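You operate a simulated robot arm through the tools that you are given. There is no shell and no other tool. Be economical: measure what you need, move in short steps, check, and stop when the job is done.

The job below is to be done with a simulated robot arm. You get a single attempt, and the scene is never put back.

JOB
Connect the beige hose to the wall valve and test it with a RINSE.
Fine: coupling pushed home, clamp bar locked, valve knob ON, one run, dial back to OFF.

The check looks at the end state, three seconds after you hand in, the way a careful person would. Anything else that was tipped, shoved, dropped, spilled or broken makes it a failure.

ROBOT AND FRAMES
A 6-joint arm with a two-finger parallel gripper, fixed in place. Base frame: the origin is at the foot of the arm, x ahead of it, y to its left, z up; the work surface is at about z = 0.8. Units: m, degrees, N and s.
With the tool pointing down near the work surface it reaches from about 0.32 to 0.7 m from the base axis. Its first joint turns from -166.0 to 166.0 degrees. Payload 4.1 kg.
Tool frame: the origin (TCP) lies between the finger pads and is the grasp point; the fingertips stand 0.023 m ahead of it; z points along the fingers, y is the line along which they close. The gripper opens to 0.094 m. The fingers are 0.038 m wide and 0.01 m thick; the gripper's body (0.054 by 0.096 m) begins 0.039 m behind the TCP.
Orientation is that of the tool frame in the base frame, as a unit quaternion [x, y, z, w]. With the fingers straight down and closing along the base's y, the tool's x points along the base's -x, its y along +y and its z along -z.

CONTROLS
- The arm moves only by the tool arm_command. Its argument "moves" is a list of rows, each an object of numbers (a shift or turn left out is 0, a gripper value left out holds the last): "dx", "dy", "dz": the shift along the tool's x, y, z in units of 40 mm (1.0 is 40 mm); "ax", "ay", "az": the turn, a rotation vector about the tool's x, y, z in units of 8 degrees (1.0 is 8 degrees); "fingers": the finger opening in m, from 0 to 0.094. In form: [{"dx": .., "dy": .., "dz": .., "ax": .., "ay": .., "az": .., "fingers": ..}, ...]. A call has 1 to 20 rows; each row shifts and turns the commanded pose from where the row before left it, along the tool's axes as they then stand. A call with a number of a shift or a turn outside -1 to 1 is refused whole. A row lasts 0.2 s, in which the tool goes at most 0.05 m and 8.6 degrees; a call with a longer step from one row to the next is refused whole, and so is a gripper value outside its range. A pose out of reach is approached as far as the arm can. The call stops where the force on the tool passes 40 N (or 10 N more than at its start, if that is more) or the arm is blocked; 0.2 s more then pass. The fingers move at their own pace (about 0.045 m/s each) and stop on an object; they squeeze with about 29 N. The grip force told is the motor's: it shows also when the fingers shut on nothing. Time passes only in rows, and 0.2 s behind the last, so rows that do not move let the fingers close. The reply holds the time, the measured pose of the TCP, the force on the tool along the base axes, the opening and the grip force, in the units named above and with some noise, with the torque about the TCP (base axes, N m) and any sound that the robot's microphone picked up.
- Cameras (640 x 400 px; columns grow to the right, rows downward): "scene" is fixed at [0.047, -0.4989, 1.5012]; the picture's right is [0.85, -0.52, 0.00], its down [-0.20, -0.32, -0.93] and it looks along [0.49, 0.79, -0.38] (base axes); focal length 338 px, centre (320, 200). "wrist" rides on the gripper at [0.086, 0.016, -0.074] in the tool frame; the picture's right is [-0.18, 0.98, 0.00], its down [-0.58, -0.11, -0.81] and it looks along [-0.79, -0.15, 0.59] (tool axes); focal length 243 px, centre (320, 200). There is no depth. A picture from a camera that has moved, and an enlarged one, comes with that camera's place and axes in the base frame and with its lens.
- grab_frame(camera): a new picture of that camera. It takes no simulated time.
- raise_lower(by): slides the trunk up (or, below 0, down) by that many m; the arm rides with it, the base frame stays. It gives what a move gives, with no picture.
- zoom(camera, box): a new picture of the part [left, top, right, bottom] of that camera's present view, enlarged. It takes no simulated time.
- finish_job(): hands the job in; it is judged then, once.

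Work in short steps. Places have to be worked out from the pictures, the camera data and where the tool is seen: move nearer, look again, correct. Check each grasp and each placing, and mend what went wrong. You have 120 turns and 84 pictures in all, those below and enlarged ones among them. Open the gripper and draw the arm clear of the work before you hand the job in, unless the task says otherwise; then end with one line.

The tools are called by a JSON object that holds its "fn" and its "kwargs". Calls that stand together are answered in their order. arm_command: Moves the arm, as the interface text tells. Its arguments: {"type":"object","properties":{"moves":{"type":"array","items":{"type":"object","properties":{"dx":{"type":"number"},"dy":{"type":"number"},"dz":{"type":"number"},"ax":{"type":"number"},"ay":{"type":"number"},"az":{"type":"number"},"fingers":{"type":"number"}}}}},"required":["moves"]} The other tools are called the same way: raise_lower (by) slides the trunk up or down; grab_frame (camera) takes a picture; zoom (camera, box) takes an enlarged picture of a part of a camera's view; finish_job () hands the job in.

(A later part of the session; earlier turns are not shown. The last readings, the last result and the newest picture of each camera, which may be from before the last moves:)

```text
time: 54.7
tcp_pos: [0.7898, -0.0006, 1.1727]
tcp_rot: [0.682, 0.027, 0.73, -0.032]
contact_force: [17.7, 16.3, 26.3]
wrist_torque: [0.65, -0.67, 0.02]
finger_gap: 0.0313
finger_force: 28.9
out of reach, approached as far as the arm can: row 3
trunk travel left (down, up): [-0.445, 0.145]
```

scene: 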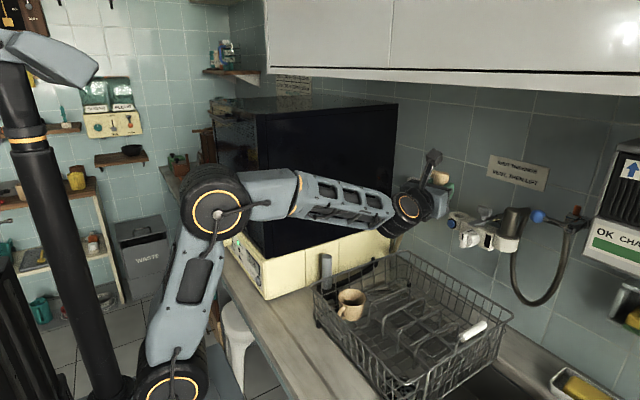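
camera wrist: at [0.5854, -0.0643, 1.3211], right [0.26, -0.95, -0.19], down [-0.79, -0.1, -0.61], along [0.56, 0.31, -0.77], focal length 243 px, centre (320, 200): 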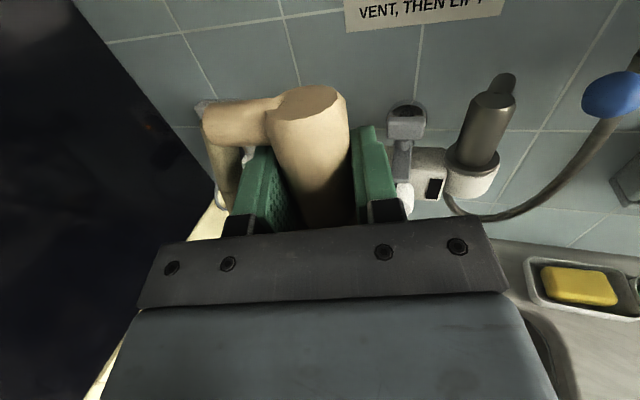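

It dropped 7 mm in; side forces still push toward +x/+y. I nudge that way to relax them.

{"fn": "arm_command", "kwargs": {"moves": [{"dy": -0.08, "dz": 0.06}, {}]}}

```text
time: 55.3
tcp_pos: [0.7906, 0.0003, 1.1728]
tcp_rot: [0.682, 0.026, 0.73, -0.031]
contact_force: [1.6, 16.6, 24.1]
wrist_torque: [0.52, -0.07, 0.05]
finger_gap: 0.0316
finger_force: 29.0
trunk travel left (down, up): [-0.445, 0.145]
```

{"fn": "arm_command", "kwargs": {"moves": [{"ax": 0.3}, {"dy": -0.1}, {}]}}

```text
time: 56.1
tcp_pos: [0.792, 0.0039, 1.163]
tcp_rot: [0.686, 0.036, 0.725, -0.042]
contact_force: [1.8, -1.9, -0.6]
wrist_torque: [-0.08, 0.01, 0.0]
finger_gap: 0.0316
finger_force: 29.3
trunk travel left (down, up): [-0.445, 0.145]
```

It slid in and the forces vanished (z=1.163). I press further down in small steps.

{"fn": "arm_command", "kwargs": {"moves": [{"dx": -0.1, "dz": -0.006}, {"dx": -0.1, "dz": -0.006}, {"dx": -0.1, "dz": -0.006}, {}]}}

```text
time: 57.1
tcp_pos: [0.7921, 0.0038, 1.1551]
tcp_rot: [0.684, 0.037, 0.728, -0.044]
contact_force: [2.9, -4.7, 3.1]
wrist_torque: [-0.17, -0.18, -0.02]
finger_gap: 0.0314
finger_force: 29.3
trunk travel left (down, up): [-0.445, 0.145]
```

{"fn": "arm_command", "kwargs": {"moves": [{"dx": -0.1, "dz": -0.006}, {"dx": -0.1, "dz": -0.006}, {}]}}

{"fn": "zoom", "kwargs": {"camera": "scene", "box": [430, 160, 530, 250]}}

{"fn": "grab_frame", "kwargs": {"camera": "wrist"}}

```text
time: 57.9
tcp_pos: [0.7911, 0.0044, 1.1539]
tcp_rot: [0.679, 0.036, 0.732, -0.042]
contact_force: [7.8, -7.0, 29.2]
wrist_torque: [-0.26, -0.9, 0.08]
finger_gap: 0.0312
finger_force: 28.9
trunk travel left (down, up): [-0.445, 0.145]
```

```text
4.44 times, centred on (480, 205) of scene
camera zoom: at [0.047, -0.4989, 1.5012], right [0.85, -0.52, 0.0], down [-0.2, -0.32, -0.93], along [0.49, 0.79, -0.38], focal length 1502 px, centre (-391, 178)
```

zoom: 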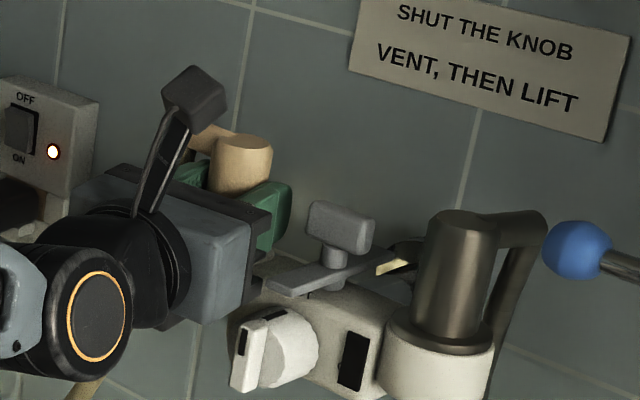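

```text
44 pictures are left
camera wrist: at [0.7127, -0.0213, 1.2344], right [0.12, -0.97, -0.19], down [-0.77, 0.03, -0.64], along [0.63, 0.22, -0.75], focal length 243 px, centre (320, 200)
```

wrist: 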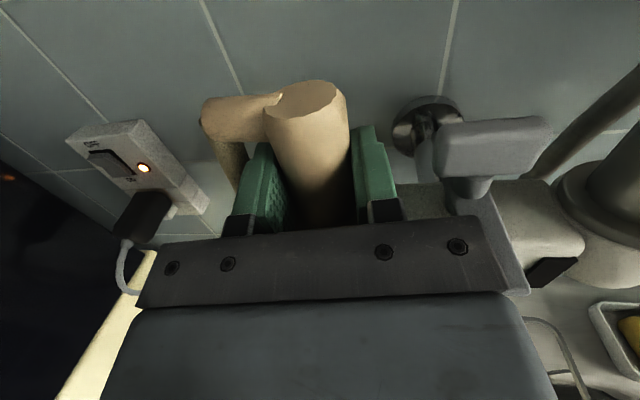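

The flange stops at z≈1.154 with 29 N, contact toward its wall side, so it is seated or a degree or two off. I relax the load, open slightly, and back off to look.

{"fn": "arm_command", "kwargs": {"moves": [{"dx": 0.08, "fingers": 0.046}, {"fingers": 0.046}, {"fingers": 0.046}, {"dz": -0.4}, {"dz": -0.8}, {"dz": -0.8}]}}

{"fn": "zoom", "kwargs": {"camera": "scene", "box": [430, 160, 530, 250]}}

{"fn": "grab_frame", "kwargs": {"camera": "wrist"}}

```text
time: 59.3
tcp_pos: [0.713, -0.0033, 1.1424]
tcp_rot: [0.686, 0.038, 0.725, -0.045]
contact_force: [0.1, -0.3, -0.6]
wrist_torque: [0.01, 0.02, -0.01]
finger_gap: 0.0459
finger_force: 0.0
trunk travel left (down, up): [-0.445, 0.145]
```

```text
4.44 times, centred on (480, 205) of scene
camera zoom: at [0.047, -0.4989, 1.5012], right [0.85, -0.52, 0.0], down [-0.2, -0.32, -0.93], along [0.49, 0.79, -0.38], focal length 1502 px, centre (-391, 178)
```

zoom: 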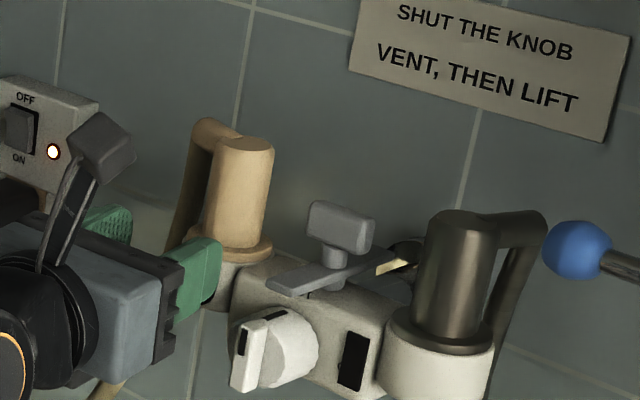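

```text
42 pictures are left
camera wrist: at [0.6359, -0.0281, 1.2244], right [0.12, -0.97, -0.19], down [-0.78, 0.02, -0.62], along [0.61, 0.23, -0.76], focal length 243 px, centre (320, 200)
```

wrist: 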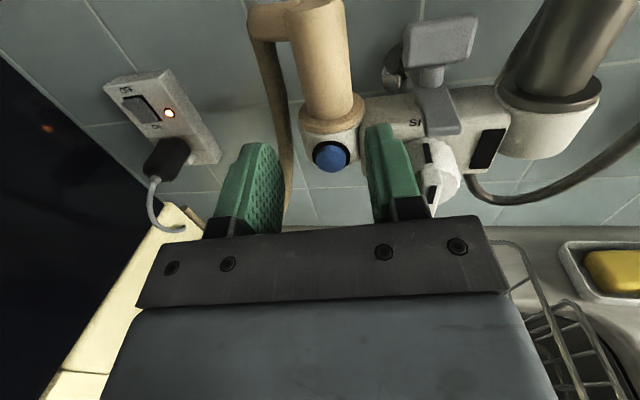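

The coupling stands upright in the left port. I check closely for any gap under its flange.

{"fn": "zoom", "kwargs": {"camera": "wrist", "box": [280, 0, 520, 200]}}

```text
2.00 times, centred on (400, 100) of wrist
camera zoom: at [0.6359, -0.0281, 1.2244], right [0.12, -0.97, -0.19], down [-0.78, 0.02, -0.62], along [0.61, 0.23, -0.76], focal length 485 px, centre (160, 400)
```

zoom: 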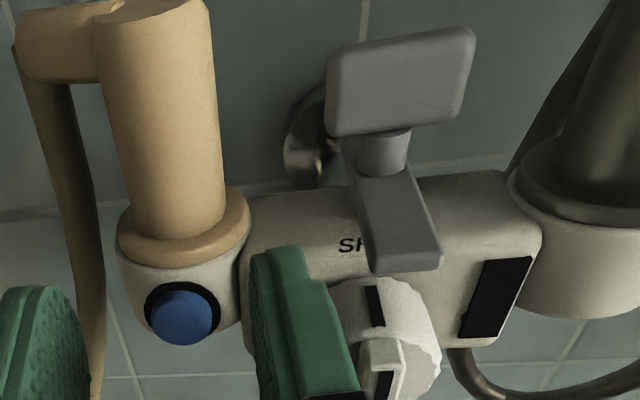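

It looks flush. To be sure it is home, I press on its top with closed fingers.

{"fn": "arm_command", "kwargs": {"moves": [{"dz": -0.3, "fingers": 0.0}, {"dx": 1}, {"dx": 1}, {"dx": 0.4}, {"dz": 0.9}, {"dz": 0.9}, {"dz": 0.45}]}}

{"fn": "zoom", "kwargs": {"camera": "scene", "box": [430, 140, 530, 230]}}

```text
time: 60.9
tcp_pos: [0.7849, 0.0042, 1.2441]
tcp_rot: [0.684, 0.036, 0.727, -0.042]
contact_force: [-0.6, -0.2, 0.5]
wrist_torque: [-0.01, -0.02, -0.03]
finger_gap: 0.0003
finger_force: 29.1
trunk travel left (down, up): [-0.445, 0.145]
```

```text
4.44 times, centred on (480, 185) of scene
camera zoom: at [0.047, -0.4989, 1.5012], right [0.85, -0.52, 0.0], down [-0.2, -0.32, -0.93], along [0.49, 0.79, -0.38], focal length 1502 px, centre (-391, 267)
```

zoom: 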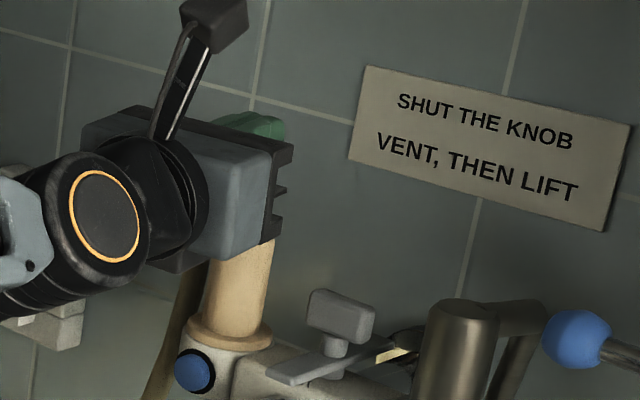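

{"fn": "arm_command", "kwargs": {"moves": [{"dx": -0.3, "dz": -0.015}, {"dx": -0.2, "dz": -0.01}, {"dx": -0.15, "dz": -0.008}, {"dx": -0.15, "dz": -0.008}, {"dx": -0.15, "dz": -0.008}, {"dx": -0.15, "dz": -0.008}, {"dx": -0.15, "dz": -0.008}]}}

```text
time: 62.4
tcp_pos: [0.7824, 0.0033, 1.2149]
tcp_rot: [0.674, 0.038, 0.737, -0.043]
contact_force: [2.6, -0.4, 11.5]
wrist_torque: [-0.05, 0.05, 0.04]
finger_gap: 0.0
finger_force: 29.2
trunk travel left (down, up): [-0.445, 0.145]
stopped in row 7: the force on the tool passed its limit (the readings are from after the stop); the commanded pose is now the measured one
```

40 N held it with no further travel, so the coupling is home. Next I back off, pitch the tool slightly down, and stage right of the clamp bar's front end.

{"fn": "arm_command", "kwargs": {"moves": [{"dx": 0.5}, {"dz": -1}, {"dz": -1}, {"dz": -1}, {"ay": -1}, {"ay": -1}, {"dy": 0.9}, {"dy": 0.9}, {"dy": 0.7}]}}

{"fn": "grab_frame", "kwargs": {"camera": "wrist"}}

```text
time: 64.4
tcp_pos: [0.6731, -0.1074, 1.2209]
tcp_rot: [0.772, 0.043, 0.633, -0.038]
contact_force: [0.7, -0.3, -0.8]
wrist_torque: [0.02, -0.02, 0.01]
finger_gap: 0.0
finger_force: 29.2
trunk travel left (down, up): [-0.445, 0.145]
```

```text
39 pictures are left
camera wrist: at [0.6191, -0.1304, 1.3197], right [0.08, -0.98, -0.18], down [-0.91, 0.01, -0.41], along [0.41, 0.2, -0.89], focal length 243 px, centre (320, 200)
```

wrist: 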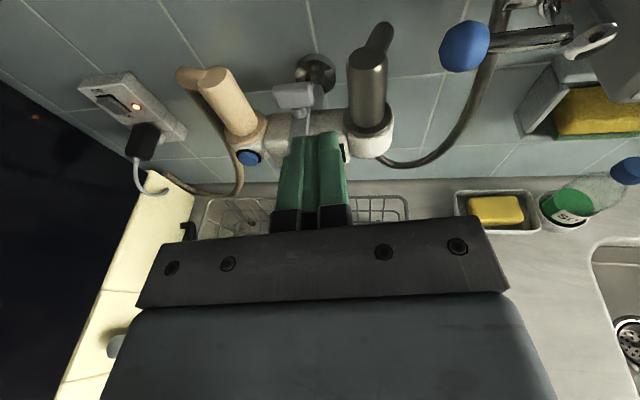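

{"fn": "zoom", "kwargs": {"camera": "wrist", "box": [230, 50, 410, 170]}}

```text
3.33 times, centred on (320, 110) of wrist
camera zoom: at [0.6191, -0.1304, 1.3197], right [0.08, -0.98, -0.18], down [-0.91, 0.01, -0.41], along [0.41, 0.2, -0.89], focal length 809 px, centre (320, 500)
```

zoom: 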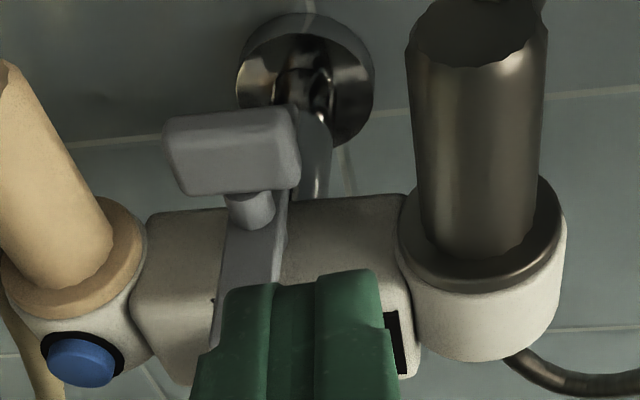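

The space between the bar and the grey coupling is about 34 mm, enough for the closed fingers. I bring the fingertip to the right of the bar's front part, still above it.

{"fn": "arm_command", "kwargs": {"moves": [{"dx": -0.4, "dy": -0.16}, {"dx": -0.38, "dy": -0.16}, {"dz": 0.66}, {"dz": 0.66}, {"dz": 0.4}]}}

{"fn": "zoom", "kwargs": {"camera": "wrist", "box": [230, 50, 410, 170]}}

{"fn": "zoom", "kwargs": {"camera": "scene", "box": [430, 160, 530, 250]}}

```text
time: 65.6
tcp_pos: [0.7328, -0.0874, 1.1762]
tcp_rot: [0.772, 0.043, 0.633, -0.037]
contact_force: [0.1, -0.1, 0.8]
wrist_torque: [0.01, 0.02, -0.01]
finger_gap: 0.0
finger_force: 29.3
trunk travel left (down, up): [-0.445, 0.145]
```

```text
3.33 times, centred on (320, 110) of wrist
camera zoom: at [0.6797, -0.11, 1.2754], right [0.08, -0.98, -0.18], down [-0.91, 0.01, -0.41], along [0.41, 0.2, -0.89], focal length 809 px, centre (320, 500)
```

zoom: 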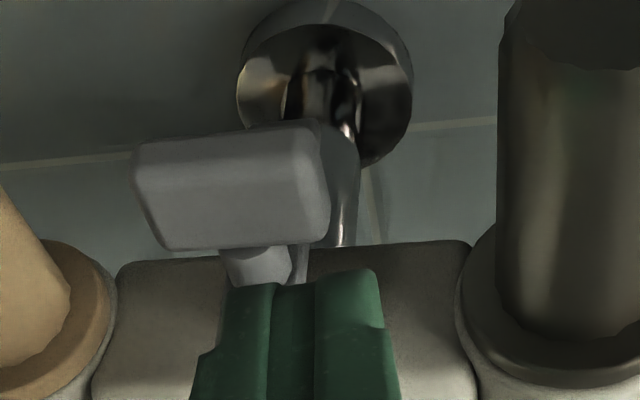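

```text
4.44 times, centred on (480, 205) of scene
camera zoom: at [0.047, -0.4989, 1.5012], right [0.85, -0.52, 0.0], down [-0.2, -0.32, -0.93], along [0.49, 0.79, -0.38], focal length 1502 px, centre (-391, 178)
```

zoom: 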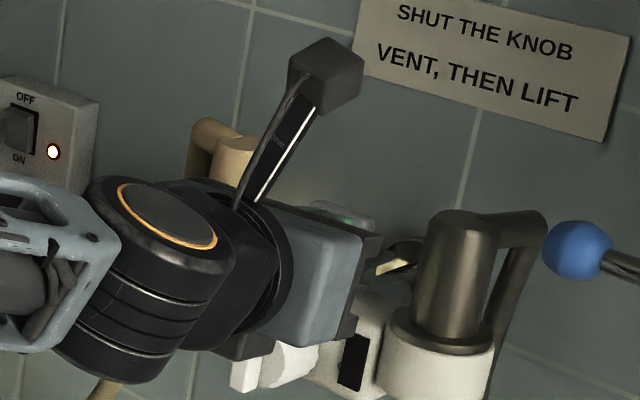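

The post is at y≈−0.064 and the finger clears the bar's right edge. I lower beside the bar in small steps.

{"fn": "arm_command", "kwargs": {"moves": [{"dx": -0.2, "dz": 0.14}, {"dx": -0.15, "dz": 0.03}, {"dx": -0.12, "dz": 0.024}]}}

```text
time: 66.4
tcp_pos: [0.739, -0.0869, 1.1564]
tcp_rot: [0.771, 0.043, 0.634, -0.037]
contact_force: [-0.2, -0.2, -0.2]
wrist_torque: [-0.01, 0.01, -0.01]
finger_gap: 0.0
finger_force: 28.5
trunk travel left (down, up): [-0.445, 0.145]
```

Free so far; I push gently toward +y against the bar.

{"fn": "arm_command", "kwargs": {"moves": [{"dy": -0.2}, {"dy": -0.2}, {"dy": -0.2}]}}

{"fn": "zoom", "kwargs": {"camera": "wrist", "box": [230, 50, 410, 170]}}

```text
time: 67.1
tcp_pos: [0.7369, -0.0821, 1.1568]
tcp_rot: [0.772, 0.034, 0.634, -0.032]
contact_force: [16.8, -32.7, 2.0]
wrist_torque: [-0.46, -0.28, -0.84]
finger_gap: 0.0
finger_force: 28.5
trunk travel left (down, up): [-0.445, 0.145]
stopped in row 3: the force on the tool passed its limit (the readings are from after the stop); the commanded pose is now the measured one
```

```text
3.33 times, centred on (320, 110) of wrist
camera zoom: at [0.6828, -0.104, 1.2553], right [0.05, -0.98, -0.19], down [-0.91, 0.03, -0.41], along [0.41, 0.19, -0.89], focal length 809 px, centre (320, 500)
```

zoom: 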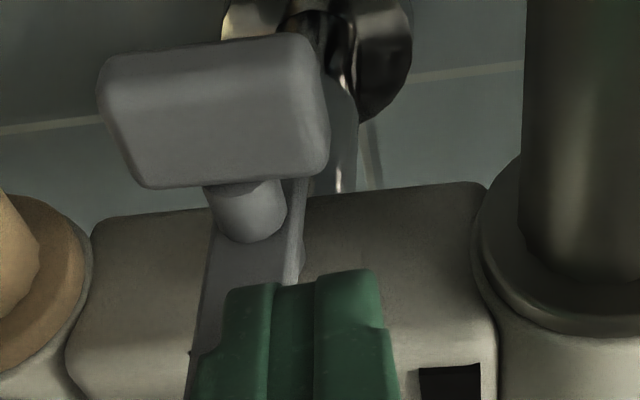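

The finger presses the bar with ~33 N near its end. I keep pushing a little to see whether it starts to turn this way.

{"fn": "arm_command", "kwargs": {"moves": [{"dy": -0.15}, {"dy": -0.15}, {"dy": -0.15}]}}

{"fn": "grab_frame", "kwargs": {"camera": "wrist"}}

```text
time: 67.5
tcp_pos: [0.7374, -0.0812, 1.1553]
tcp_rot: [0.773, 0.031, 0.633, -0.029]
contact_force: [18.1, -35.9, 0.2]
wrist_torque: [-0.51, -0.24, -0.9]
finger_gap: 0.0
finger_force: 29.0
trunk travel left (down, up): [-0.445, 0.145]
stopped in row 1: the force on the tool passed its limit (the readings are from after the stop); the commanded pose is now the measured one
```

```text
34 pictures are left
camera wrist: at [0.6824, -0.1031, 1.2554], right [0.05, -0.98, -0.18], down [-0.91, 0.03, -0.41], along [0.41, 0.19, -0.89], focal length 243 px, centre (320, 200)
```

wrist: 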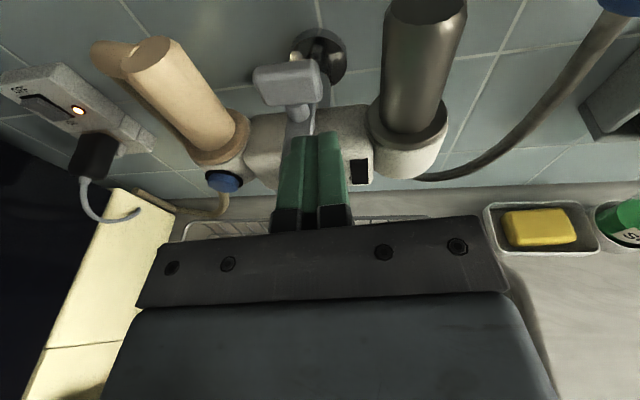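

It does not give at ~40 N in this direction. I lift off and try the other sense, from the bar's left side (its rear end would then swing over the beige flange).

{"fn": "arm_command", "kwargs": {"moves": [{"dy": 0.15}, {"dz": -0.5}, {"dx": 0.8}, {"dy": -0.6}, {"dy": -0.65}, {"dx": -0.4}]}}

{"fn": "zoom", "kwargs": {"camera": "wrist", "box": [230, 50, 410, 170]}}

```text
time: 68.9
tcp_pos: [0.715, -0.0304, 1.1759]
tcp_rot: [0.772, 0.038, 0.633, -0.032]
contact_force: [0.4, 0.1, -0.6]
wrist_torque: [-0.02, 0.03, 0.04]
finger_gap: 0.0
finger_force: 28.9
trunk travel left (down, up): [-0.445, 0.145]
```

```text
3.33 times, centred on (320, 110) of wrist
camera zoom: at [0.6604, -0.0513, 1.2751], right [0.06, -0.98, -0.18], down [-0.91, 0.02, -0.41], along [0.41, 0.19, -0.89], focal length 809 px, centre (320, 500)
```

zoom: 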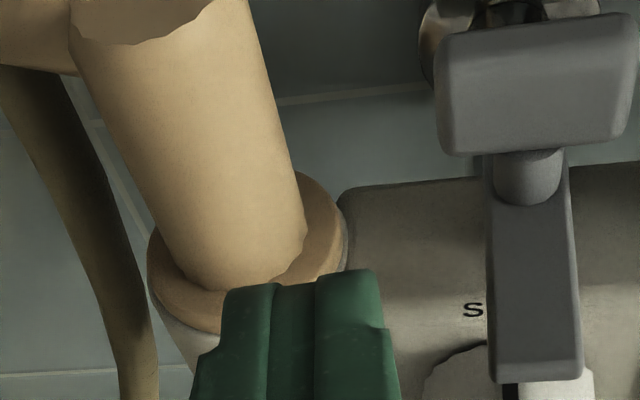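

The bar is unchanged. I lower the closed fingers on its left side and push toward −y.

{"fn": "arm_command", "kwargs": {"moves": [{"dz": 0.55, "dx": 0.1}, {"dx": -0.3, "dz": 0.05}, {"dx": -0.18, "dz": 0.03}, {"dy": 0.2}, {"dy": 0.15}, {"dy": 0.15}, {"dy": 0.15}]}}

{"fn": "zoom", "kwargs": {"camera": "wrist", "box": [230, 50, 410, 170]}}

```text
time: 70.5
tcp_pos: [0.7376, -0.0513, 1.1571]
tcp_rot: [0.771, 0.037, 0.635, -0.031]
contact_force: [-1.3, -0.7, 0.9]
wrist_torque: [-0.01, 0.04, 0.04]
finger_gap: 0.0
finger_force: 29.3
trunk travel left (down, up): [-0.445, 0.145]
```

```text
3.33 times, centred on (320, 110) of wrist
camera zoom: at [0.6838, -0.0742, 1.2564], right [0.06, -0.98, -0.18], down [-0.91, 0.02, -0.41], along [0.41, 0.19, -0.89], focal length 809 px, centre (320, 500)
```

zoom: 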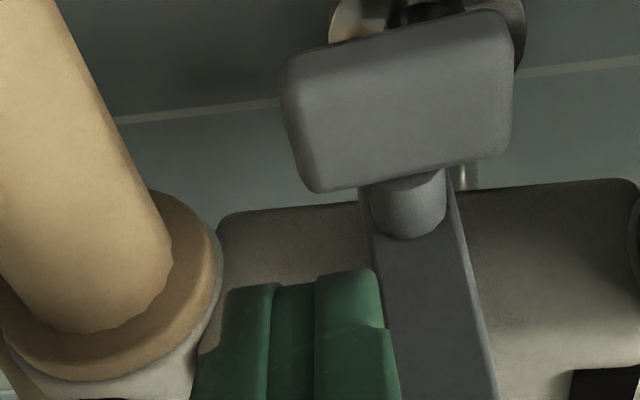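

It turns freely this way (the head is already rotated ~10°). I continue pushing along the arc.

{"fn": "arm_command", "kwargs": {"moves": [{"dy": 0.25}, {"dy": 0.25}, {"dy": 0.25}]}}

{"fn": "zoom", "kwargs": {"camera": "wrist", "box": [230, 50, 410, 170]}}

```text
time: 71.3
tcp_pos: [0.7421, -0.084, 1.1576]
tcp_rot: [0.772, 0.036, 0.634, -0.03]
contact_force: [0.3, -0.2, -0.1]
wrist_torque: [0.03, 0.0, -0.01]
finger_gap: 0.0002
finger_force: 29.7
trunk travel left (down, up): [-0.445, 0.145]
```

```text
3.33 times, centred on (320, 110) of wrist
camera zoom: at [0.6877, -0.1047, 1.2564], right [0.06, -0.98, -0.18], down [-0.91, 0.02, -0.41], along [0.41, 0.19, -0.89], focal length 809 px, centre (320, 500)
```

zoom: 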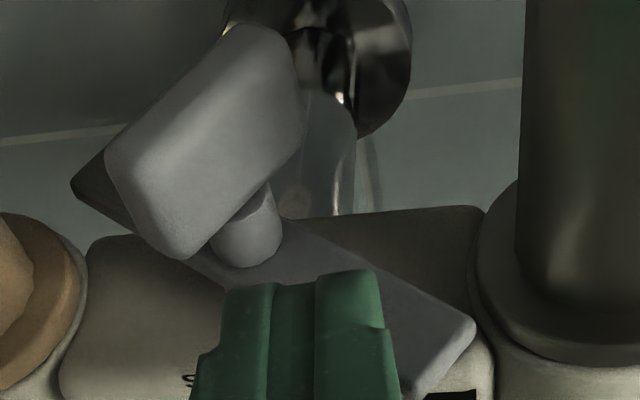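

The bar is past 45°. Now I push forward against its right arm to bring it across the flanges.

{"fn": "arm_command", "kwargs": {"moves": [{"dz": 0.15, "dx": 0.03, "dy": 0.06}, {"dz": 0.15, "dx": 0.03}, {"dz": 0.12, "dx": 0.024}, {"dz": 0.1, "dx": 0.02}]}}

{"fn": "zoom", "kwargs": {"camera": "wrist", "box": [230, 50, 410, 170]}}

```text
time: 72.3
tcp_pos: [0.7639, -0.0811, 1.159]
tcp_rot: [0.772, 0.038, 0.634, -0.032]
contact_force: [-1.2, -1.7, 1.0]
wrist_torque: [0.0, 0.01, -0.04]
finger_gap: 0.0
finger_force: 29.2
trunk travel left (down, up): [-0.445, 0.145]
```

```text
3.33 times, centred on (320, 110) of wrist
camera zoom: at [0.7086, -0.1039, 1.2576], right [0.06, -0.98, -0.18], down [-0.91, 0.02, -0.41], along [0.41, 0.19, -0.89], focal length 809 px, centre (320, 500)
```

zoom: 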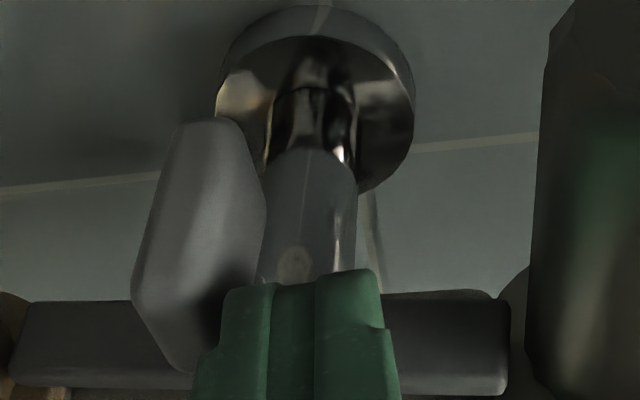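

The bar is now across, its left end over the beige flange. I push to the stop until the force rises.

{"fn": "arm_command", "kwargs": {"moves": [{"dz": 0.08, "dx": 0.016}, {"dz": 0.08, "dx": 0.016}, {"dz": 0.06, "dx": 0.012}]}}

```text
time: 73.1
tcp_pos: [0.7666, -0.0838, 1.1586]
tcp_rot: [0.772, 0.037, 0.634, -0.031]
contact_force: [-39.5, 0.7, -0.5]
wrist_torque: [-0.02, 0.66, -0.29]
finger_gap: 0.0
finger_force: 28.9
trunk travel left (down, up): [-0.445, 0.145]
stopped in row 3: the force on the tool passed its limit (the readings are from after the stop); the commanded pose is now the measured one
```

The bar reached its stop (40 N). I back off to view the clamp and the knob.

{"fn": "arm_command", "kwargs": {"moves": [{"dz": -0.8, "dx": 0.1}, {"dz": -1}, {"dz": -1}, {"dz": -0.8, "dy": -0.5}, {"ay": 0.7}]}}

{"fn": "zoom", "kwargs": {"camera": "wrist", "box": [220, 0, 460, 160]}}

{"fn": "zoom", "kwargs": {"camera": "scene", "box": [430, 160, 530, 250]}}

```text
time: 74.3
tcp_pos: [0.628, -0.0761, 1.188]
tcp_rot: [0.742, 0.035, 0.669, -0.032]
contact_force: [0.0, -0.5, -0.4]
wrist_torque: [0.02, 0.01, -0.05]
finger_gap: 0.0
finger_force: 29.4
trunk travel left (down, up): [-0.445, 0.145]
```

```text
2.50 times, centred on (340, 80) of wrist
camera zoom: at [0.5645, -0.0984, 1.2807], right [0.08, -0.98, -0.18], down [-0.87, 0.03, -0.5], along [0.49, 0.2, -0.85], focal length 606 px, centre (270, 500)
```

zoom: 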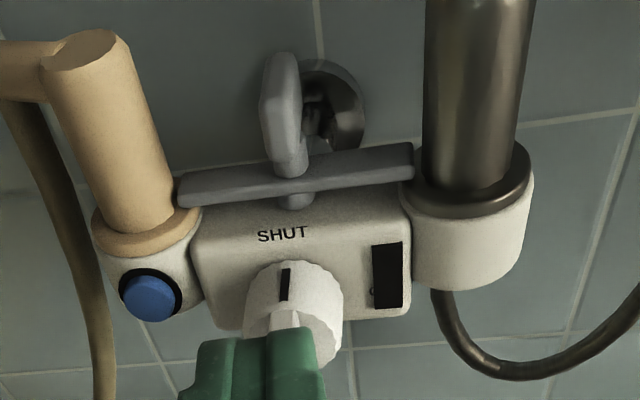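

```text
4.44 times, centred on (480, 205) of scene
camera zoom: at [0.047, -0.4989, 1.5012], right [0.85, -0.52, 0.0], down [-0.2, -0.32, -0.93], along [0.49, 0.79, -0.38], focal length 1502 px, centre (-391, 178)
```

zoom: 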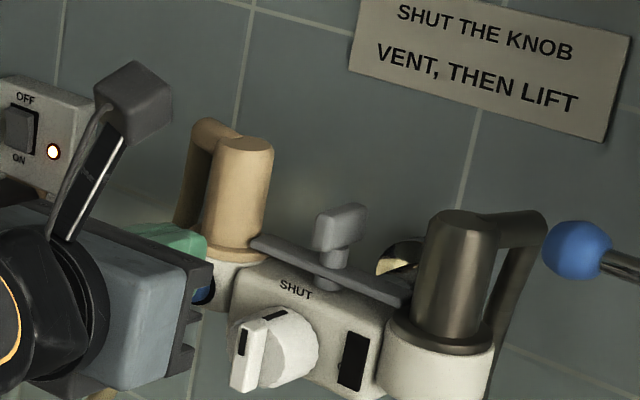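

The clamp bar now lies across both flanges and "SHUT" is uncovered. The knob axis is about (y −0.060, z 1.105), its wing about 10 mm thick with front at x≈0.725. I level the tool here and test the +90° roll in free space.

{"fn": "arm_command", "kwargs": {"moves": [{"dz": -0.4, "fingers": 0.05}, {"ax": -0.67}, {"ay": 0.7}, {"az": 1}, {"az": 1}, {"az": 1}, {"az": 1}, {"az": 1}, {"az": 1}, {"az": 1}, {"az": 1}, {"az": 1}, {"az": 1}, {"az": 1}, {"az": 0.25}]}}

```text
time: 77.5
tcp_pos: [0.6141, -0.0775, 1.1885]
tcp_rot: [0.503, -0.499, 0.499, -0.498]
contact_force: [0.2, 0.0, 1.1]
wrist_torque: [0.03, 0.04, 0.02]
finger_gap: 0.05
finger_force: 0.1
trunk travel left (down, up): [-0.445, 0.145]
```

Full roll is available. I roll back and move to in front of the knob with fingers open.

{"fn": "arm_command", "kwargs": {"moves": [{"az": -1}, {"az": -1}, {"az": -1}, {"az": -1}, {"az": -1}, {"az": -1}, {"az": -1}, {"az": -1}, {"az": -1}, {"az": -1}, {"az": -1}, {"az": -0.25}, {"dx": -0.7, "dy": -0.15}, {"dx": -0.7, "dy": -0.15}, {"dx": -0.68, "dy": -0.14}, {"dz": 0.8}, {"dz": 0.3}]}}

{"fn": "grab_frame", "kwargs": {"camera": "wrist"}}

{"fn": "zoom", "kwargs": {"camera": "scene", "box": [430, 160, 530, 250]}}

```text
time: 81.1
tcp_pos: [0.658, -0.0695, 1.1075]
tcp_rot: [0.709, 0.006, 0.705, 0.0]
contact_force: [0.6, -0.2, -0.2]
wrist_torque: [0.01, -0.03, -0.02]
finger_gap: 0.0502
finger_force: 0.1
out of reach, approached as far as the arm can: row 15, 16
trunk travel left (down, up): [-0.445, 0.145]
```

```text
27 pictures are left
camera wrist: at [0.583, -0.086, 1.1942], right [0.01, -0.98, -0.18], down [-0.81, 0.09, -0.58], along [0.58, 0.15, -0.8], focal length 243 px, centre (320, 200)
```

wrist: 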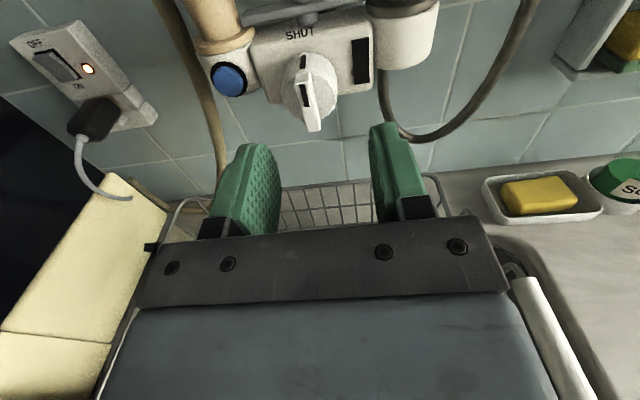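

```text
4.44 times, centred on (480, 205) of scene
camera zoom: at [0.047, -0.4989, 1.5012], right [0.85, -0.52, 0.0], down [-0.2, -0.32, -0.93], along [0.49, 0.79, -0.38], focal length 1502 px, centre (-391, 178)
```

zoom: 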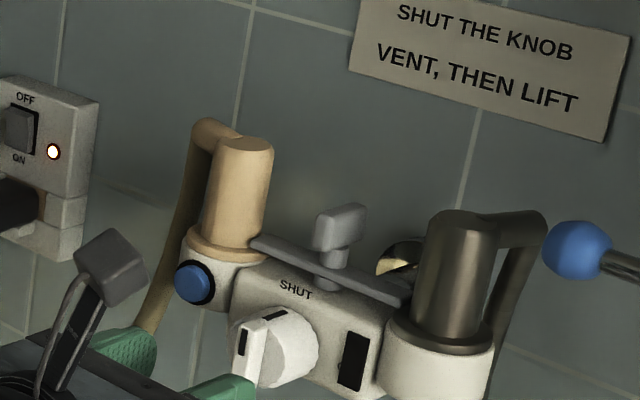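

Everything is visible: coupling seated, bar across. The knob wing is centred near y −0.062, z 1.109. I add ~3° yaw for reach and go forward so that the fingers straddle the wing.

{"fn": "arm_command", "kwargs": {"moves": [{"ax": 0.35}, {"dy": -0.12, "dz": 0.5}, {"dz": 0.6}, {"dz": 0.25}]}}

{"fn": "grab_frame", "kwargs": {"camera": "wrist"}}

```text
time: 82.1
tcp_pos: [0.7097, -0.0604, 1.1074]
tcp_rot: [0.709, 0.021, 0.705, -0.015]
contact_force: [0.5, 0.4, 0.0]
wrist_torque: [0.01, 0.0, -0.01]
finger_gap: 0.0503
finger_force: 0.0
trunk travel left (down, up): [-0.445, 0.145]
```

```text
25 pictures are left
camera wrist: at [0.6371, -0.08, 1.1941], right [0.05, -0.98, -0.18], down [-0.81, 0.06, -0.58], along [0.58, 0.17, -0.8], focal length 243 px, centre (320, 200)
```

wrist: 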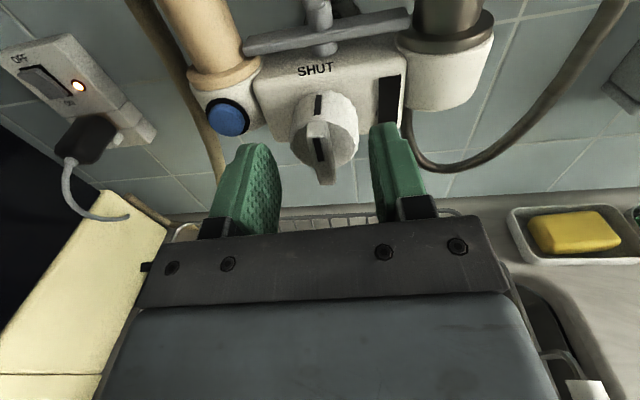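

The wing's front is about at the fingertip plane, so I advance another ~14 mm, watching force, then close.

{"fn": "arm_command", "kwargs": {"moves": [{"dz": 0.15}, {"dz": 0.12}, {"dz": 0.1}]}}

{"fn": "arm_command", "kwargs": {"moves": [{"fingers": 0.0}, {"fingers": 0.0}, {"fingers": 0.0}, {"fingers": 0.0}]}}

{"fn": "grab_frame", "kwargs": {"camera": "wrist"}}

```text
time: 82.9
tcp_pos: [0.7238, -0.0609, 1.1081]
tcp_rot: [0.709, 0.022, 0.705, -0.016]
contact_force: [-0.3, 0.8, -1.2]
wrist_torque: [0.0, 0.01, 0.05]
finger_gap: 0.0501
finger_force: 0.0
trunk travel left (down, up): [-0.445, 0.145]
```

```text
time: 83.9
tcp_pos: [0.7235, -0.0608, 1.1073]
tcp_rot: [0.709, 0.023, 0.705, -0.016]
contact_force: [-0.8, 5.8, -1.2]
wrist_torque: [0.06, -0.07, 0.26]
finger_gap: 0.0397
finger_force: 45.4
trunk travel left (down, up): [-0.445, 0.145]
```

```text
24 pictures are left
camera wrist: at [0.6505, -0.0796, 1.1945], right [0.05, -0.98, -0.18], down [-0.81, 0.06, -0.58], along [0.58, 0.17, -0.8], focal length 243 px, centre (320, 200)
```

wrist: 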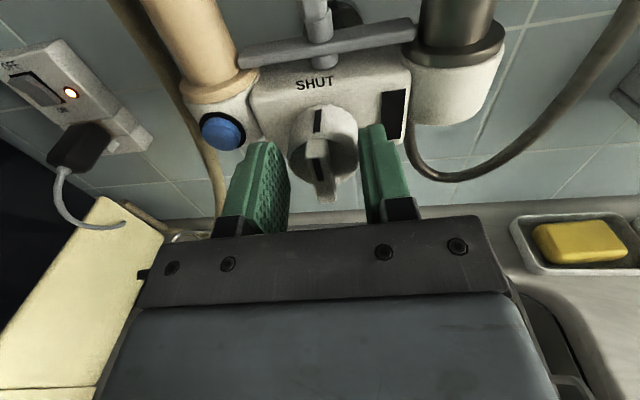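

The fingers closed on the 40 mm knob disc. I open, back off 8 mm and close on the wing itself.

{"fn": "arm_command", "kwargs": {"moves": [{"fingers": 0.05}, {"fingers": 0.05}, {"dz": -0.2}, {"fingers": 0.0}, {"fingers": 0.0}, {"fingers": 0.0}, {"fingers": 0.0}, {"fingers": 0.0}]}}

```text
time: 85.7
tcp_pos: [0.7142, -0.0595, 1.1088]
tcp_rot: [0.709, 0.022, 0.705, -0.016]
contact_force: [-3.0, 10.8, -2.0]
wrist_torque: [0.56, 0.1, -0.08]
finger_gap: 0.011
finger_force: 44.9
trunk travel left (down, up): [-0.445, 0.145]
```

The wing is gripped (11 mm). I turn clockwise (+az) in steps.

{"fn": "arm_command", "kwargs": {"moves": [{"az": 0.6}, {"az": 0.6}, {"az": 0.6}, {"az": 0.6}, {"az": 0.6}]}}

```text
time: 86.9
tcp_pos: [0.7153, -0.065, 1.1077]
tcp_rot: [0.697, -0.129, 0.686, -0.161]
contact_force: [-17.5, -5.0, -8.8]
wrist_torque: [-0.12, -0.79, -0.89]
finger_gap: 0.0113
finger_force: 45.0
trunk travel left (down, up): [-0.445, 0.145]
```

{"fn": "arm_command", "kwargs": {"moves": [{"az": 0.7, "dz": -0.03}, {"az": 0.7}, {"az": 0.7}, {"az": 0.7}, {"az": 0.7}]}}

{"fn": "zoom", "kwargs": {"camera": "scene", "box": [430, 160, 530, 250]}}

```text
time: 88.1
tcp_pos: [0.7159, -0.0686, 1.1049]
tcp_rot: [0.647, -0.295, 0.624, -0.323]
contact_force: [-10.8, -26.0, -19.7]
wrist_torque: [-0.42, -0.21, -1.72]
finger_gap: 0.0106
finger_force: 44.6
trunk travel left (down, up): [-0.445, 0.145]
```

```text
4.44 times, centred on (480, 205) of scene
camera zoom: at [0.047, -0.4989, 1.5012], right [0.85, -0.52, 0.0], down [-0.2, -0.32, -0.93], along [0.49, 0.79, -0.38], focal length 1502 px, centre (-391, 178)
```

zoom: 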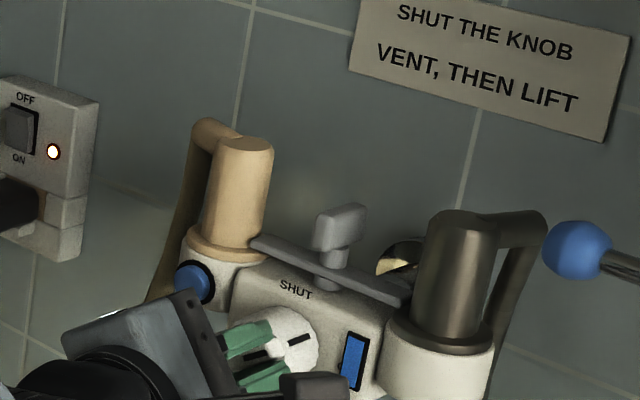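

The window turned blue (water present) and the pointer is at ~52°. I relieve the side force and turn the remaining ~38°.

{"fn": "arm_command", "kwargs": {"moves": [{"dx": 0.03, "dy": 0.085}, {"az": 0.7}, {"az": 0.7}, {"az": 0.7}, {"az": 0.7}]}}

```text
time: 89.3
tcp_pos: [0.7168, -0.0705, 1.1015]
tcp_rot: [0.578, -0.417, 0.548, -0.438]
contact_force: [-11.5, -26.5, -25.7]
wrist_torque: [-0.4, 0.51, -0.17]
finger_gap: 0.0105
finger_force: 44.9
trunk travel left (down, up): [-0.445, 0.145]
```

{"fn": "arm_command", "kwargs": {"moves": [{"dx": 0.06, "dy": 0.1}, {"az": 0.7}, {"az": 0.7}, {"az": 0.7}]}}

{"fn": "zoom", "kwargs": {"camera": "scene", "box": [430, 160, 530, 250]}}

```text
time: 90.3
tcp_pos: [0.7156, -0.0707, 1.098]
tcp_rot: [-0.513, 0.494, -0.479, 0.513]
contact_force: [-13.3, -18.6, -27.1]
wrist_torque: [-1.08, 0.26, 0.34]
finger_gap: 0.0107
finger_force: 44.8
trunk travel left (down, up): [-0.445, 0.145]
```

```text
4.44 times, centred on (480, 205) of scene
camera zoom: at [0.047, -0.4989, 1.5012], right [0.85, -0.52, 0.0], down [-0.2, -0.32, -0.93], along [0.49, 0.79, -0.38], focal length 1502 px, centre (-391, 178)
```

zoom: 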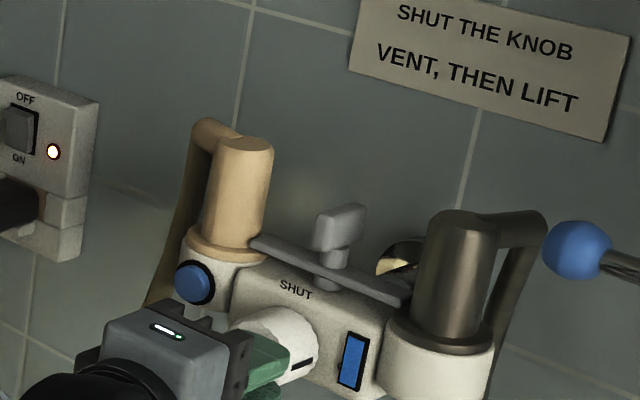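

The pointer is at 3 o'clock and the torque rises as at a stop. I release and back away to inspect.

{"fn": "arm_command", "kwargs": {"moves": [{"fingers": 0.05}, {"fingers": 0.05}, {"fingers": 0.05}, {"dz": -0.6}, {"dz": -1}, {"dz": -1}]}}

{"fn": "zoom", "kwargs": {"camera": "scene", "box": [430, 160, 530, 250]}}

```text
time: 91.7
tcp_pos: [0.6105, -0.0735, 1.1023]
tcp_rot: [-0.51, 0.492, -0.482, 0.515]
contact_force: [0.0, -0.3, -0.7]
wrist_torque: [0.04, 0.05, -0.01]
finger_gap: 0.0502
finger_force: 0.0
trunk travel left (down, up): [-0.445, 0.145]
```

```text
4.44 times, centred on (480, 205) of scene
camera zoom: at [0.047, -0.4989, 1.5012], right [0.85, -0.52, 0.0], down [-0.2, -0.32, -0.93], along [0.49, 0.79, -0.38], focal length 1502 px, centre (-391, 178)
```

zoom: 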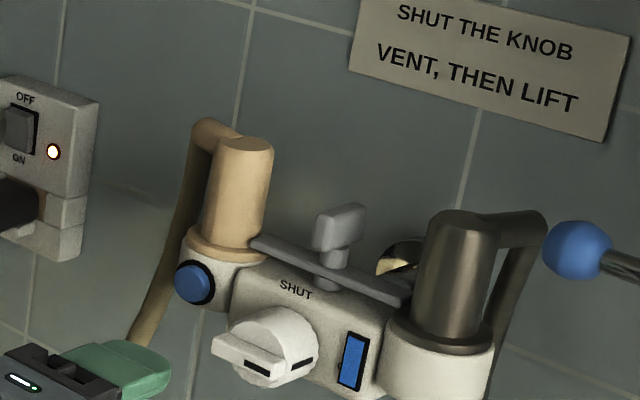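

Knob ON, window blue. Now I look at the machine's panel.

{"fn": "zoom", "kwargs": {"camera": "scene", "box": [210, 205, 290, 300]}}

{"fn": "arm_command", "kwargs": {"moves": [{"dy": -1}, {"dy": -1}, {"dy": -0.5}, {"dz": -1}, {"dz": -1}, {"dz": -1}, {"az": -1}, {"az": -1}, {"az": -1}, {"az": -1}, {"az": -1}, {"az": -1}, {"az": -1}, {"az": -1}, {"az": -1}, {"az": -1}, {"az": -1}, {"az": -0.25}]}}

```text
4.21 times, centred on (250, 252) of scene
camera zoom: at [0.047, -0.4989, 1.5012], right [0.85, -0.52, 0.0], down [-0.2, -0.32, -0.93], along [0.49, 0.79, -0.38], focal length 1423 px, centre (615, -21)
```

zoom: 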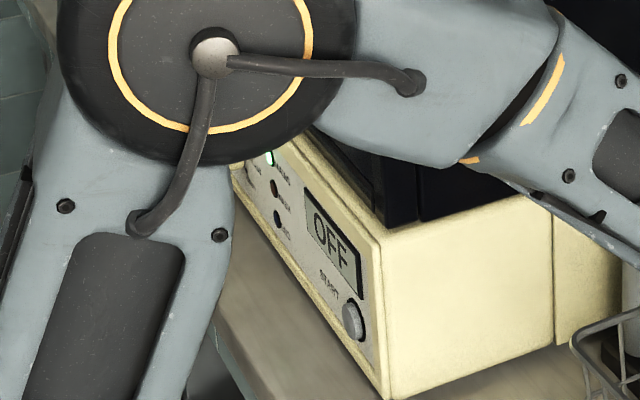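

```text
time: 95.5
tcp_pos: [0.4932, -0.0824, 1.2047]
tcp_rot: [0.708, 0.016, 0.705, -0.023]
contact_force: [-0.8, -0.1, 0.8]
wrist_torque: [0.01, 0.0, 0.01]
finger_gap: 0.0499
finger_force: 0.0
trunk travel left (down, up): [-0.445, 0.145]
```

START is near (0.355, 0.37, 0.857) and the dial near (0.358, 0.69, 0.855), both on the front face toward −x. I pitch down, unroll, and go round to the front of the machine, continuing the roll in the negative sense so that the camera ends on top there.

{"fn": "arm_command", "kwargs": {"moves": [{"ay": -1}, {"ay": -1}, {"ay": -1}, {"ay": -1}, {"ay": -1}, {"ay": -1}, {"ay": -1}, {"ay": -1}, {"ay": -1}, {"ay": -1}, {"ay": -1}, {"ay": -0.25}]}}

{"fn": "arm_command", "kwargs": {"moves": [{"az": -1}, {"az": -1}, {"az": -1}, {"az": -1}, {"az": -1}, {"az": -1}, {"az": -1}, {"az": -1}, {"az": -1}, {"az": -1}, {"az": -1}, {"az": -1}, {"az": -1}, {"az": -1}, {"az": -1}, {"az": -1}, {"az": -1}, {"az": -1}, {"az": -1}, {"az": -1}]}}

{"fn": "arm_command", "kwargs": {"moves": [{"az": -1}, {"az": -1}, {"az": -0.5}]}}

```text
time: 98.1
tcp_pos: [0.4927, -0.083, 1.2038]
tcp_rot: [1.0, 0.026, -0.003, -0.006]
contact_force: [1.3, -0.7, -0.5]
wrist_torque: [-0.02, 0.02, 0.0]
finger_gap: 0.05
finger_force: 0.1
trunk travel left (down, up): [-0.445, 0.145]
```

```text
time: 102.3
tcp_pos: [0.4935, -0.083, 1.2054]
tcp_rot: [0.147, 0.989, 0.004, -0.004]
contact_force: [0.5, 0.1, 0.3]
wrist_torque: [-0.01, 0.04, 0.0]
finger_gap: 0.05
finger_force: 0.2
trunk travel left (down, up): [-0.445, 0.145]
```

```text
time: 103.1
tcp_pos: [0.4941, -0.082, 1.2041]
tcp_rot: [-0.027, 1.0, 0.007, -0.002]
contact_force: [-1.6, -0.5, -0.1]
wrist_torque: [-0.01, -0.03, 0.01]
finger_gap: 0.0498
finger_force: 0.0
trunk travel left (down, up): [-0.445, 0.145]
```

{"fn": "arm_command", "kwargs": {"moves": [{"dx": 0.67, "dy": 0.71}, {"dx": 0.67, "dy": 0.71}, {"dx": 0.67, "dy": 0.71}, {"dx": 0.67, "dy": 0.71}, {"dx": 0.67, "dy": 0.71}, {"dx": 0.5, "dy": 1}, {"dx": 0.5, "dy": 1}, {"dx": 0.5, "dy": 1}, {"dx": 0.5, "dy": 1}, {"dx": 0.5, "dy": 1}, {"dx": 0.5, "dy": 1}, {"dx": 0.2, "dy": 1}, {"dx": 0.2, "dy": 1}, {"dx": 0.2, "dy": 1}, {"dx": 0.2, "dy": 1}, {"dx": 0.2, "dy": 1}]}}

{"fn": "grab_frame", "kwargs": {"camera": "wrist"}}

```text
time: 106.5
tcp_pos: [0.1712, 0.4854, 1.2143]
tcp_rot: [-0.026, 1.0, 0.004, -0.002]
contact_force: [0.2, -0.2, 0.0]
wrist_torque: [0.01, 0.0, -0.01]
finger_gap: 0.05
finger_force: 0.1
trunk travel left (down, up): [-0.445, 0.145]
```

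```text
19 pictures are left
camera wrist: at [0.0839, 0.4968, 1.2887], right [0.13, 0.99, 0.01], down [0.59, -0.09, 0.8], along [0.8, -0.1, -0.6], focal length 243 px, centre (320, 200)
```

wrist: 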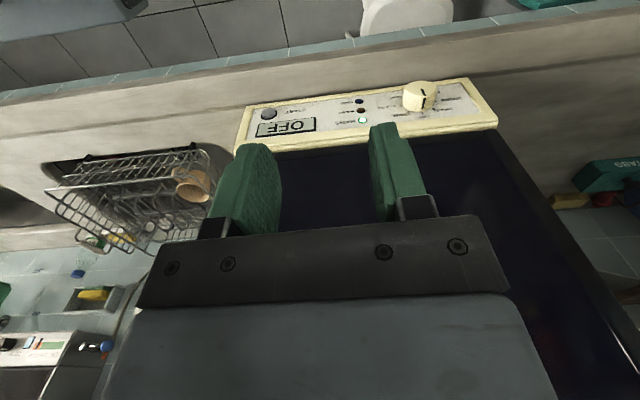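

{"fn": "zoom", "kwargs": {"camera": "wrist", "box": [225, 60, 505, 165]}}

{"fn": "zoom", "kwargs": {"camera": "wrist", "box": [370, 70, 490, 145]}}

```text
2.29 times, centred on (365, 112) of wrist
camera zoom: at [0.0839, 0.4968, 1.2887], right [0.13, 0.99, 0.01], down [0.59, -0.09, 0.8], along [0.8, -0.1, -0.6], focal length 555 px, centre (217, 400)
```

zoom: 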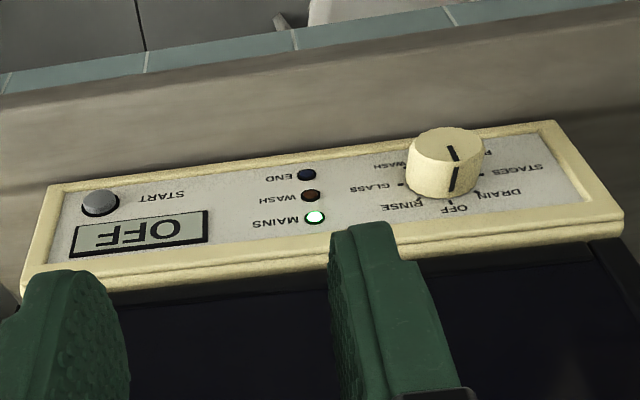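

```text
5.33 times, centred on (430, 108) of wrist
camera zoom: at [0.0839, 0.4968, 1.2887], right [0.13, 0.99, 0.01], down [0.59, -0.09, 0.8], along [0.8, -0.1, -0.6], focal length 1294 px, centre (-267, 693)
```

zoom: 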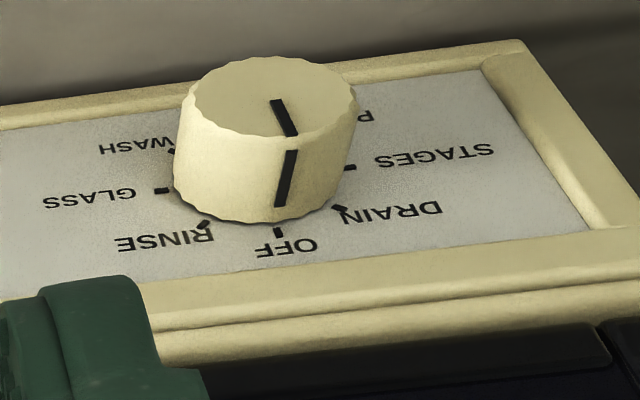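

The dial reads OFF at 12 o'clock with RINSE the next mark clockwise (45°), its front centred near (0.334, 0.647, 0.877). I roll a further −180° here and then pitch the tool forward.

{"fn": "arm_command", "kwargs": {"moves": [{"az": -1}, {"az": -1}, {"az": -1}, {"az": -1}, {"az": -1}, {"az": -1}, {"az": -1}, {"az": -1}, {"az": -1}, {"az": -1}, {"az": -1}, {"az": -1}, {"az": -1}, {"az": -1}, {"az": -1}, {"az": -1}, {"az": -1}, {"az": -1}, {"az": -1}, {"az": -1}]}}

{"fn": "arm_command", "kwargs": {"moves": [{"az": -1}, {"az": -1}, {"az": -0.2}, {"ay": 1}, {"ay": 1}, {"ay": 1}, {"ay": 1}, {"ay": 1}, {"ay": 1}, {"ay": 1}, {"ay": 1}]}}

```text
time: 110.7
tcp_pos: [0.1685, 0.4849, 1.2132]
tcp_rot: [0.989, -0.147, -0.004, -0.006]
contact_force: [0.5, 0.2, -0.2]
wrist_torque: [0.0, -0.01, -0.01]
finger_gap: 0.05
finger_force: 0.0
trunk travel left (down, up): [-0.445, 0.145]
```

```text
time: 113.1
tcp_pos: [0.1686, 0.4839, 1.214]
tcp_rot: [0.849, 0.001, 0.528, -0.008]
contact_force: [0.1, -1.3, -0.1]
wrist_torque: [0.0, 0.01, -0.02]
finger_gap: 0.0499
finger_force: 0.1
trunk travel left (down, up): [-0.445, 0.145]
```

Works. I bring the pitch to ~8° below horizontal and lower the trunk 15 cm.

{"fn": "arm_command", "kwargs": {"moves": [{"ay": 1}, {"ay": 1}, {"ay": 0.2}]}}

{"fn": "raise_lower", "kwargs": {"by": -0.15}}

{"fn": "grab_frame", "kwargs": {"camera": "scene"}}

```text
time: 113.9
tcp_pos: [0.1681, 0.4838, 1.2128]
tcp_rot: [0.759, 0.0, 0.651, -0.009]
contact_force: [-0.3, 0.1, 0.0]
wrist_torque: [0.0, 0.0, 0.02]
finger_gap: 0.0505
finger_force: 0.1
trunk travel left (down, up): [-0.445, 0.145]
```

```text
time: 115.6
tcp_pos: [0.1691, 0.4842, 1.0633]
tcp_rot: [0.759, -0.001, 0.651, -0.007]
contact_force: [0.0, -0.7, 0.0]
wrist_torque: [0.0, 0.01, 0.0]
finger_gap: 0.0502
finger_force: 0.0
trunk travel left (down, up): [-0.295, 0.295]
```

```text
16 pictures are left
```

scene: 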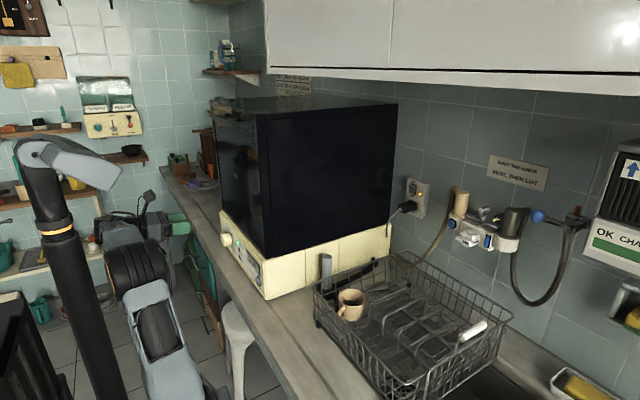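

{"fn": "arm_command", "kwargs": {"moves": [{"dx": -0.79, "dy": -0.81}, {"dx": -0.79, "dy": -0.81}, {"dx": -0.79, "dy": -0.81}, {"dx": -0.79, "dy": -0.81}, {"dx": -0.79, "dy": -0.81}, {"dz": 1}, {"dz": 1}, {"dz": 0.8}]}}

{"fn": "grab_frame", "kwargs": {"camera": "wrist"}}

```text
time: 117.4
tcp_pos: [0.2569, 0.6436, 0.893]
tcp_rot: [0.759, 0.0, 0.651, -0.008]
contact_force: [-0.5, -0.2, -0.2]
wrist_torque: [-0.03, -0.02, 0.02]
finger_gap: 0.0499
finger_force: 0.0
out of reach, approached as far as the arm can: row 5
trunk travel left (down, up): [-0.295, 0.295]
```

```text
15 pictures are left
camera wrist: at [0.1962, 0.6256, 0.989], right [-0.02, -0.98, -0.19], down [-0.89, 0.11, -0.45], along [0.46, 0.16, -0.87], focal length 243 px, centre (320, 200)
```

wrist: 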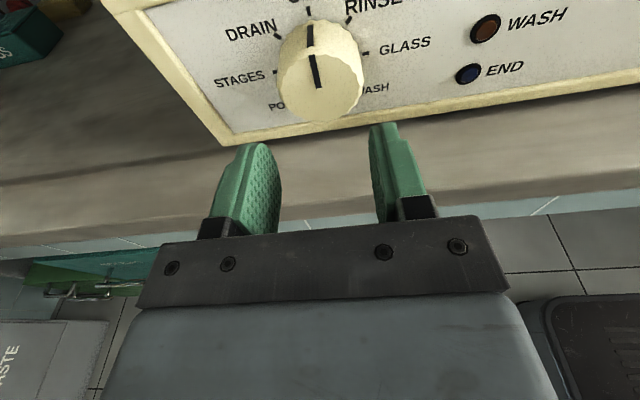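

The dial is about 50 mm across, centred near (y 0.645, z 0.882). I open wider and advance around it with force checks.

{"fn": "arm_command", "kwargs": {"moves": [{"fingers": 0.078}, {"fingers": 0.078}, {"dz": 0.6, "dx": 0.02}, {"dz": 0.5, "dx": 0.02}, {"dz": 0.3, "dx": 0.01}, {"dz": 0.25}]}}

{"fn": "grab_frame", "kwargs": {"camera": "wrist"}}

```text
time: 118.8
tcp_pos: [0.3221, 0.6437, 0.8841]
tcp_rot: [0.759, 0.0, 0.651, -0.008]
contact_force: [0.1, -0.1, 0.0]
wrist_torque: [-0.02, 0.03, -0.01]
finger_gap: 0.0777
finger_force: 0.0
trunk travel left (down, up): [-0.295, 0.295]
```

```text
14 pictures are left
camera wrist: at [0.2621, 0.6268, 0.9797], right [-0.02, -0.98, -0.19], down [-0.89, 0.1, -0.45], along [0.46, 0.16, -0.87], focal length 243 px, centre (320, 200)
```

wrist: 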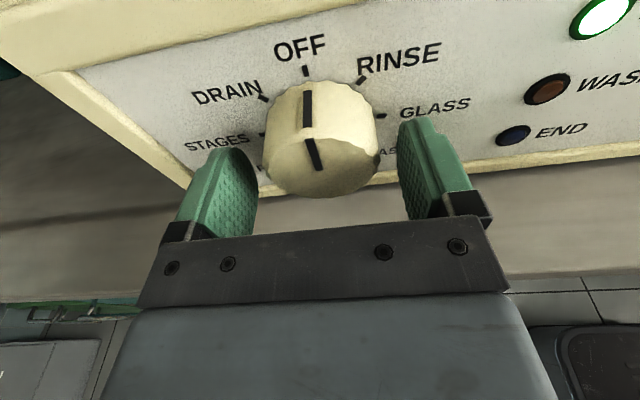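

The dial's front is just at the fingertips. I advance ~12 mm and close gently.

{"fn": "arm_command", "kwargs": {"moves": [{"dz": 0.15}, {"dz": 0.15}, {"fingers": 0.03}, {"fingers": 0.03}, {"fingers": 0.03}, {"fingers": 0.03}]}}

```text
time: 119.7
tcp_pos: [0.3299, 0.6442, 0.8829]
tcp_rot: [0.759, -0.006, 0.651, -0.005]
contact_force: [-25.2, -18.0, 1.6]
wrist_torque: [0.35, -0.48, -1.69]
finger_gap: 0.0547
finger_force: 22.8
trunk travel left (down, up): [-0.295, 0.295]
stopped in row 4: the force on the tool passed its limit (the readings are from after the stop); the commanded pose is now the measured one
```

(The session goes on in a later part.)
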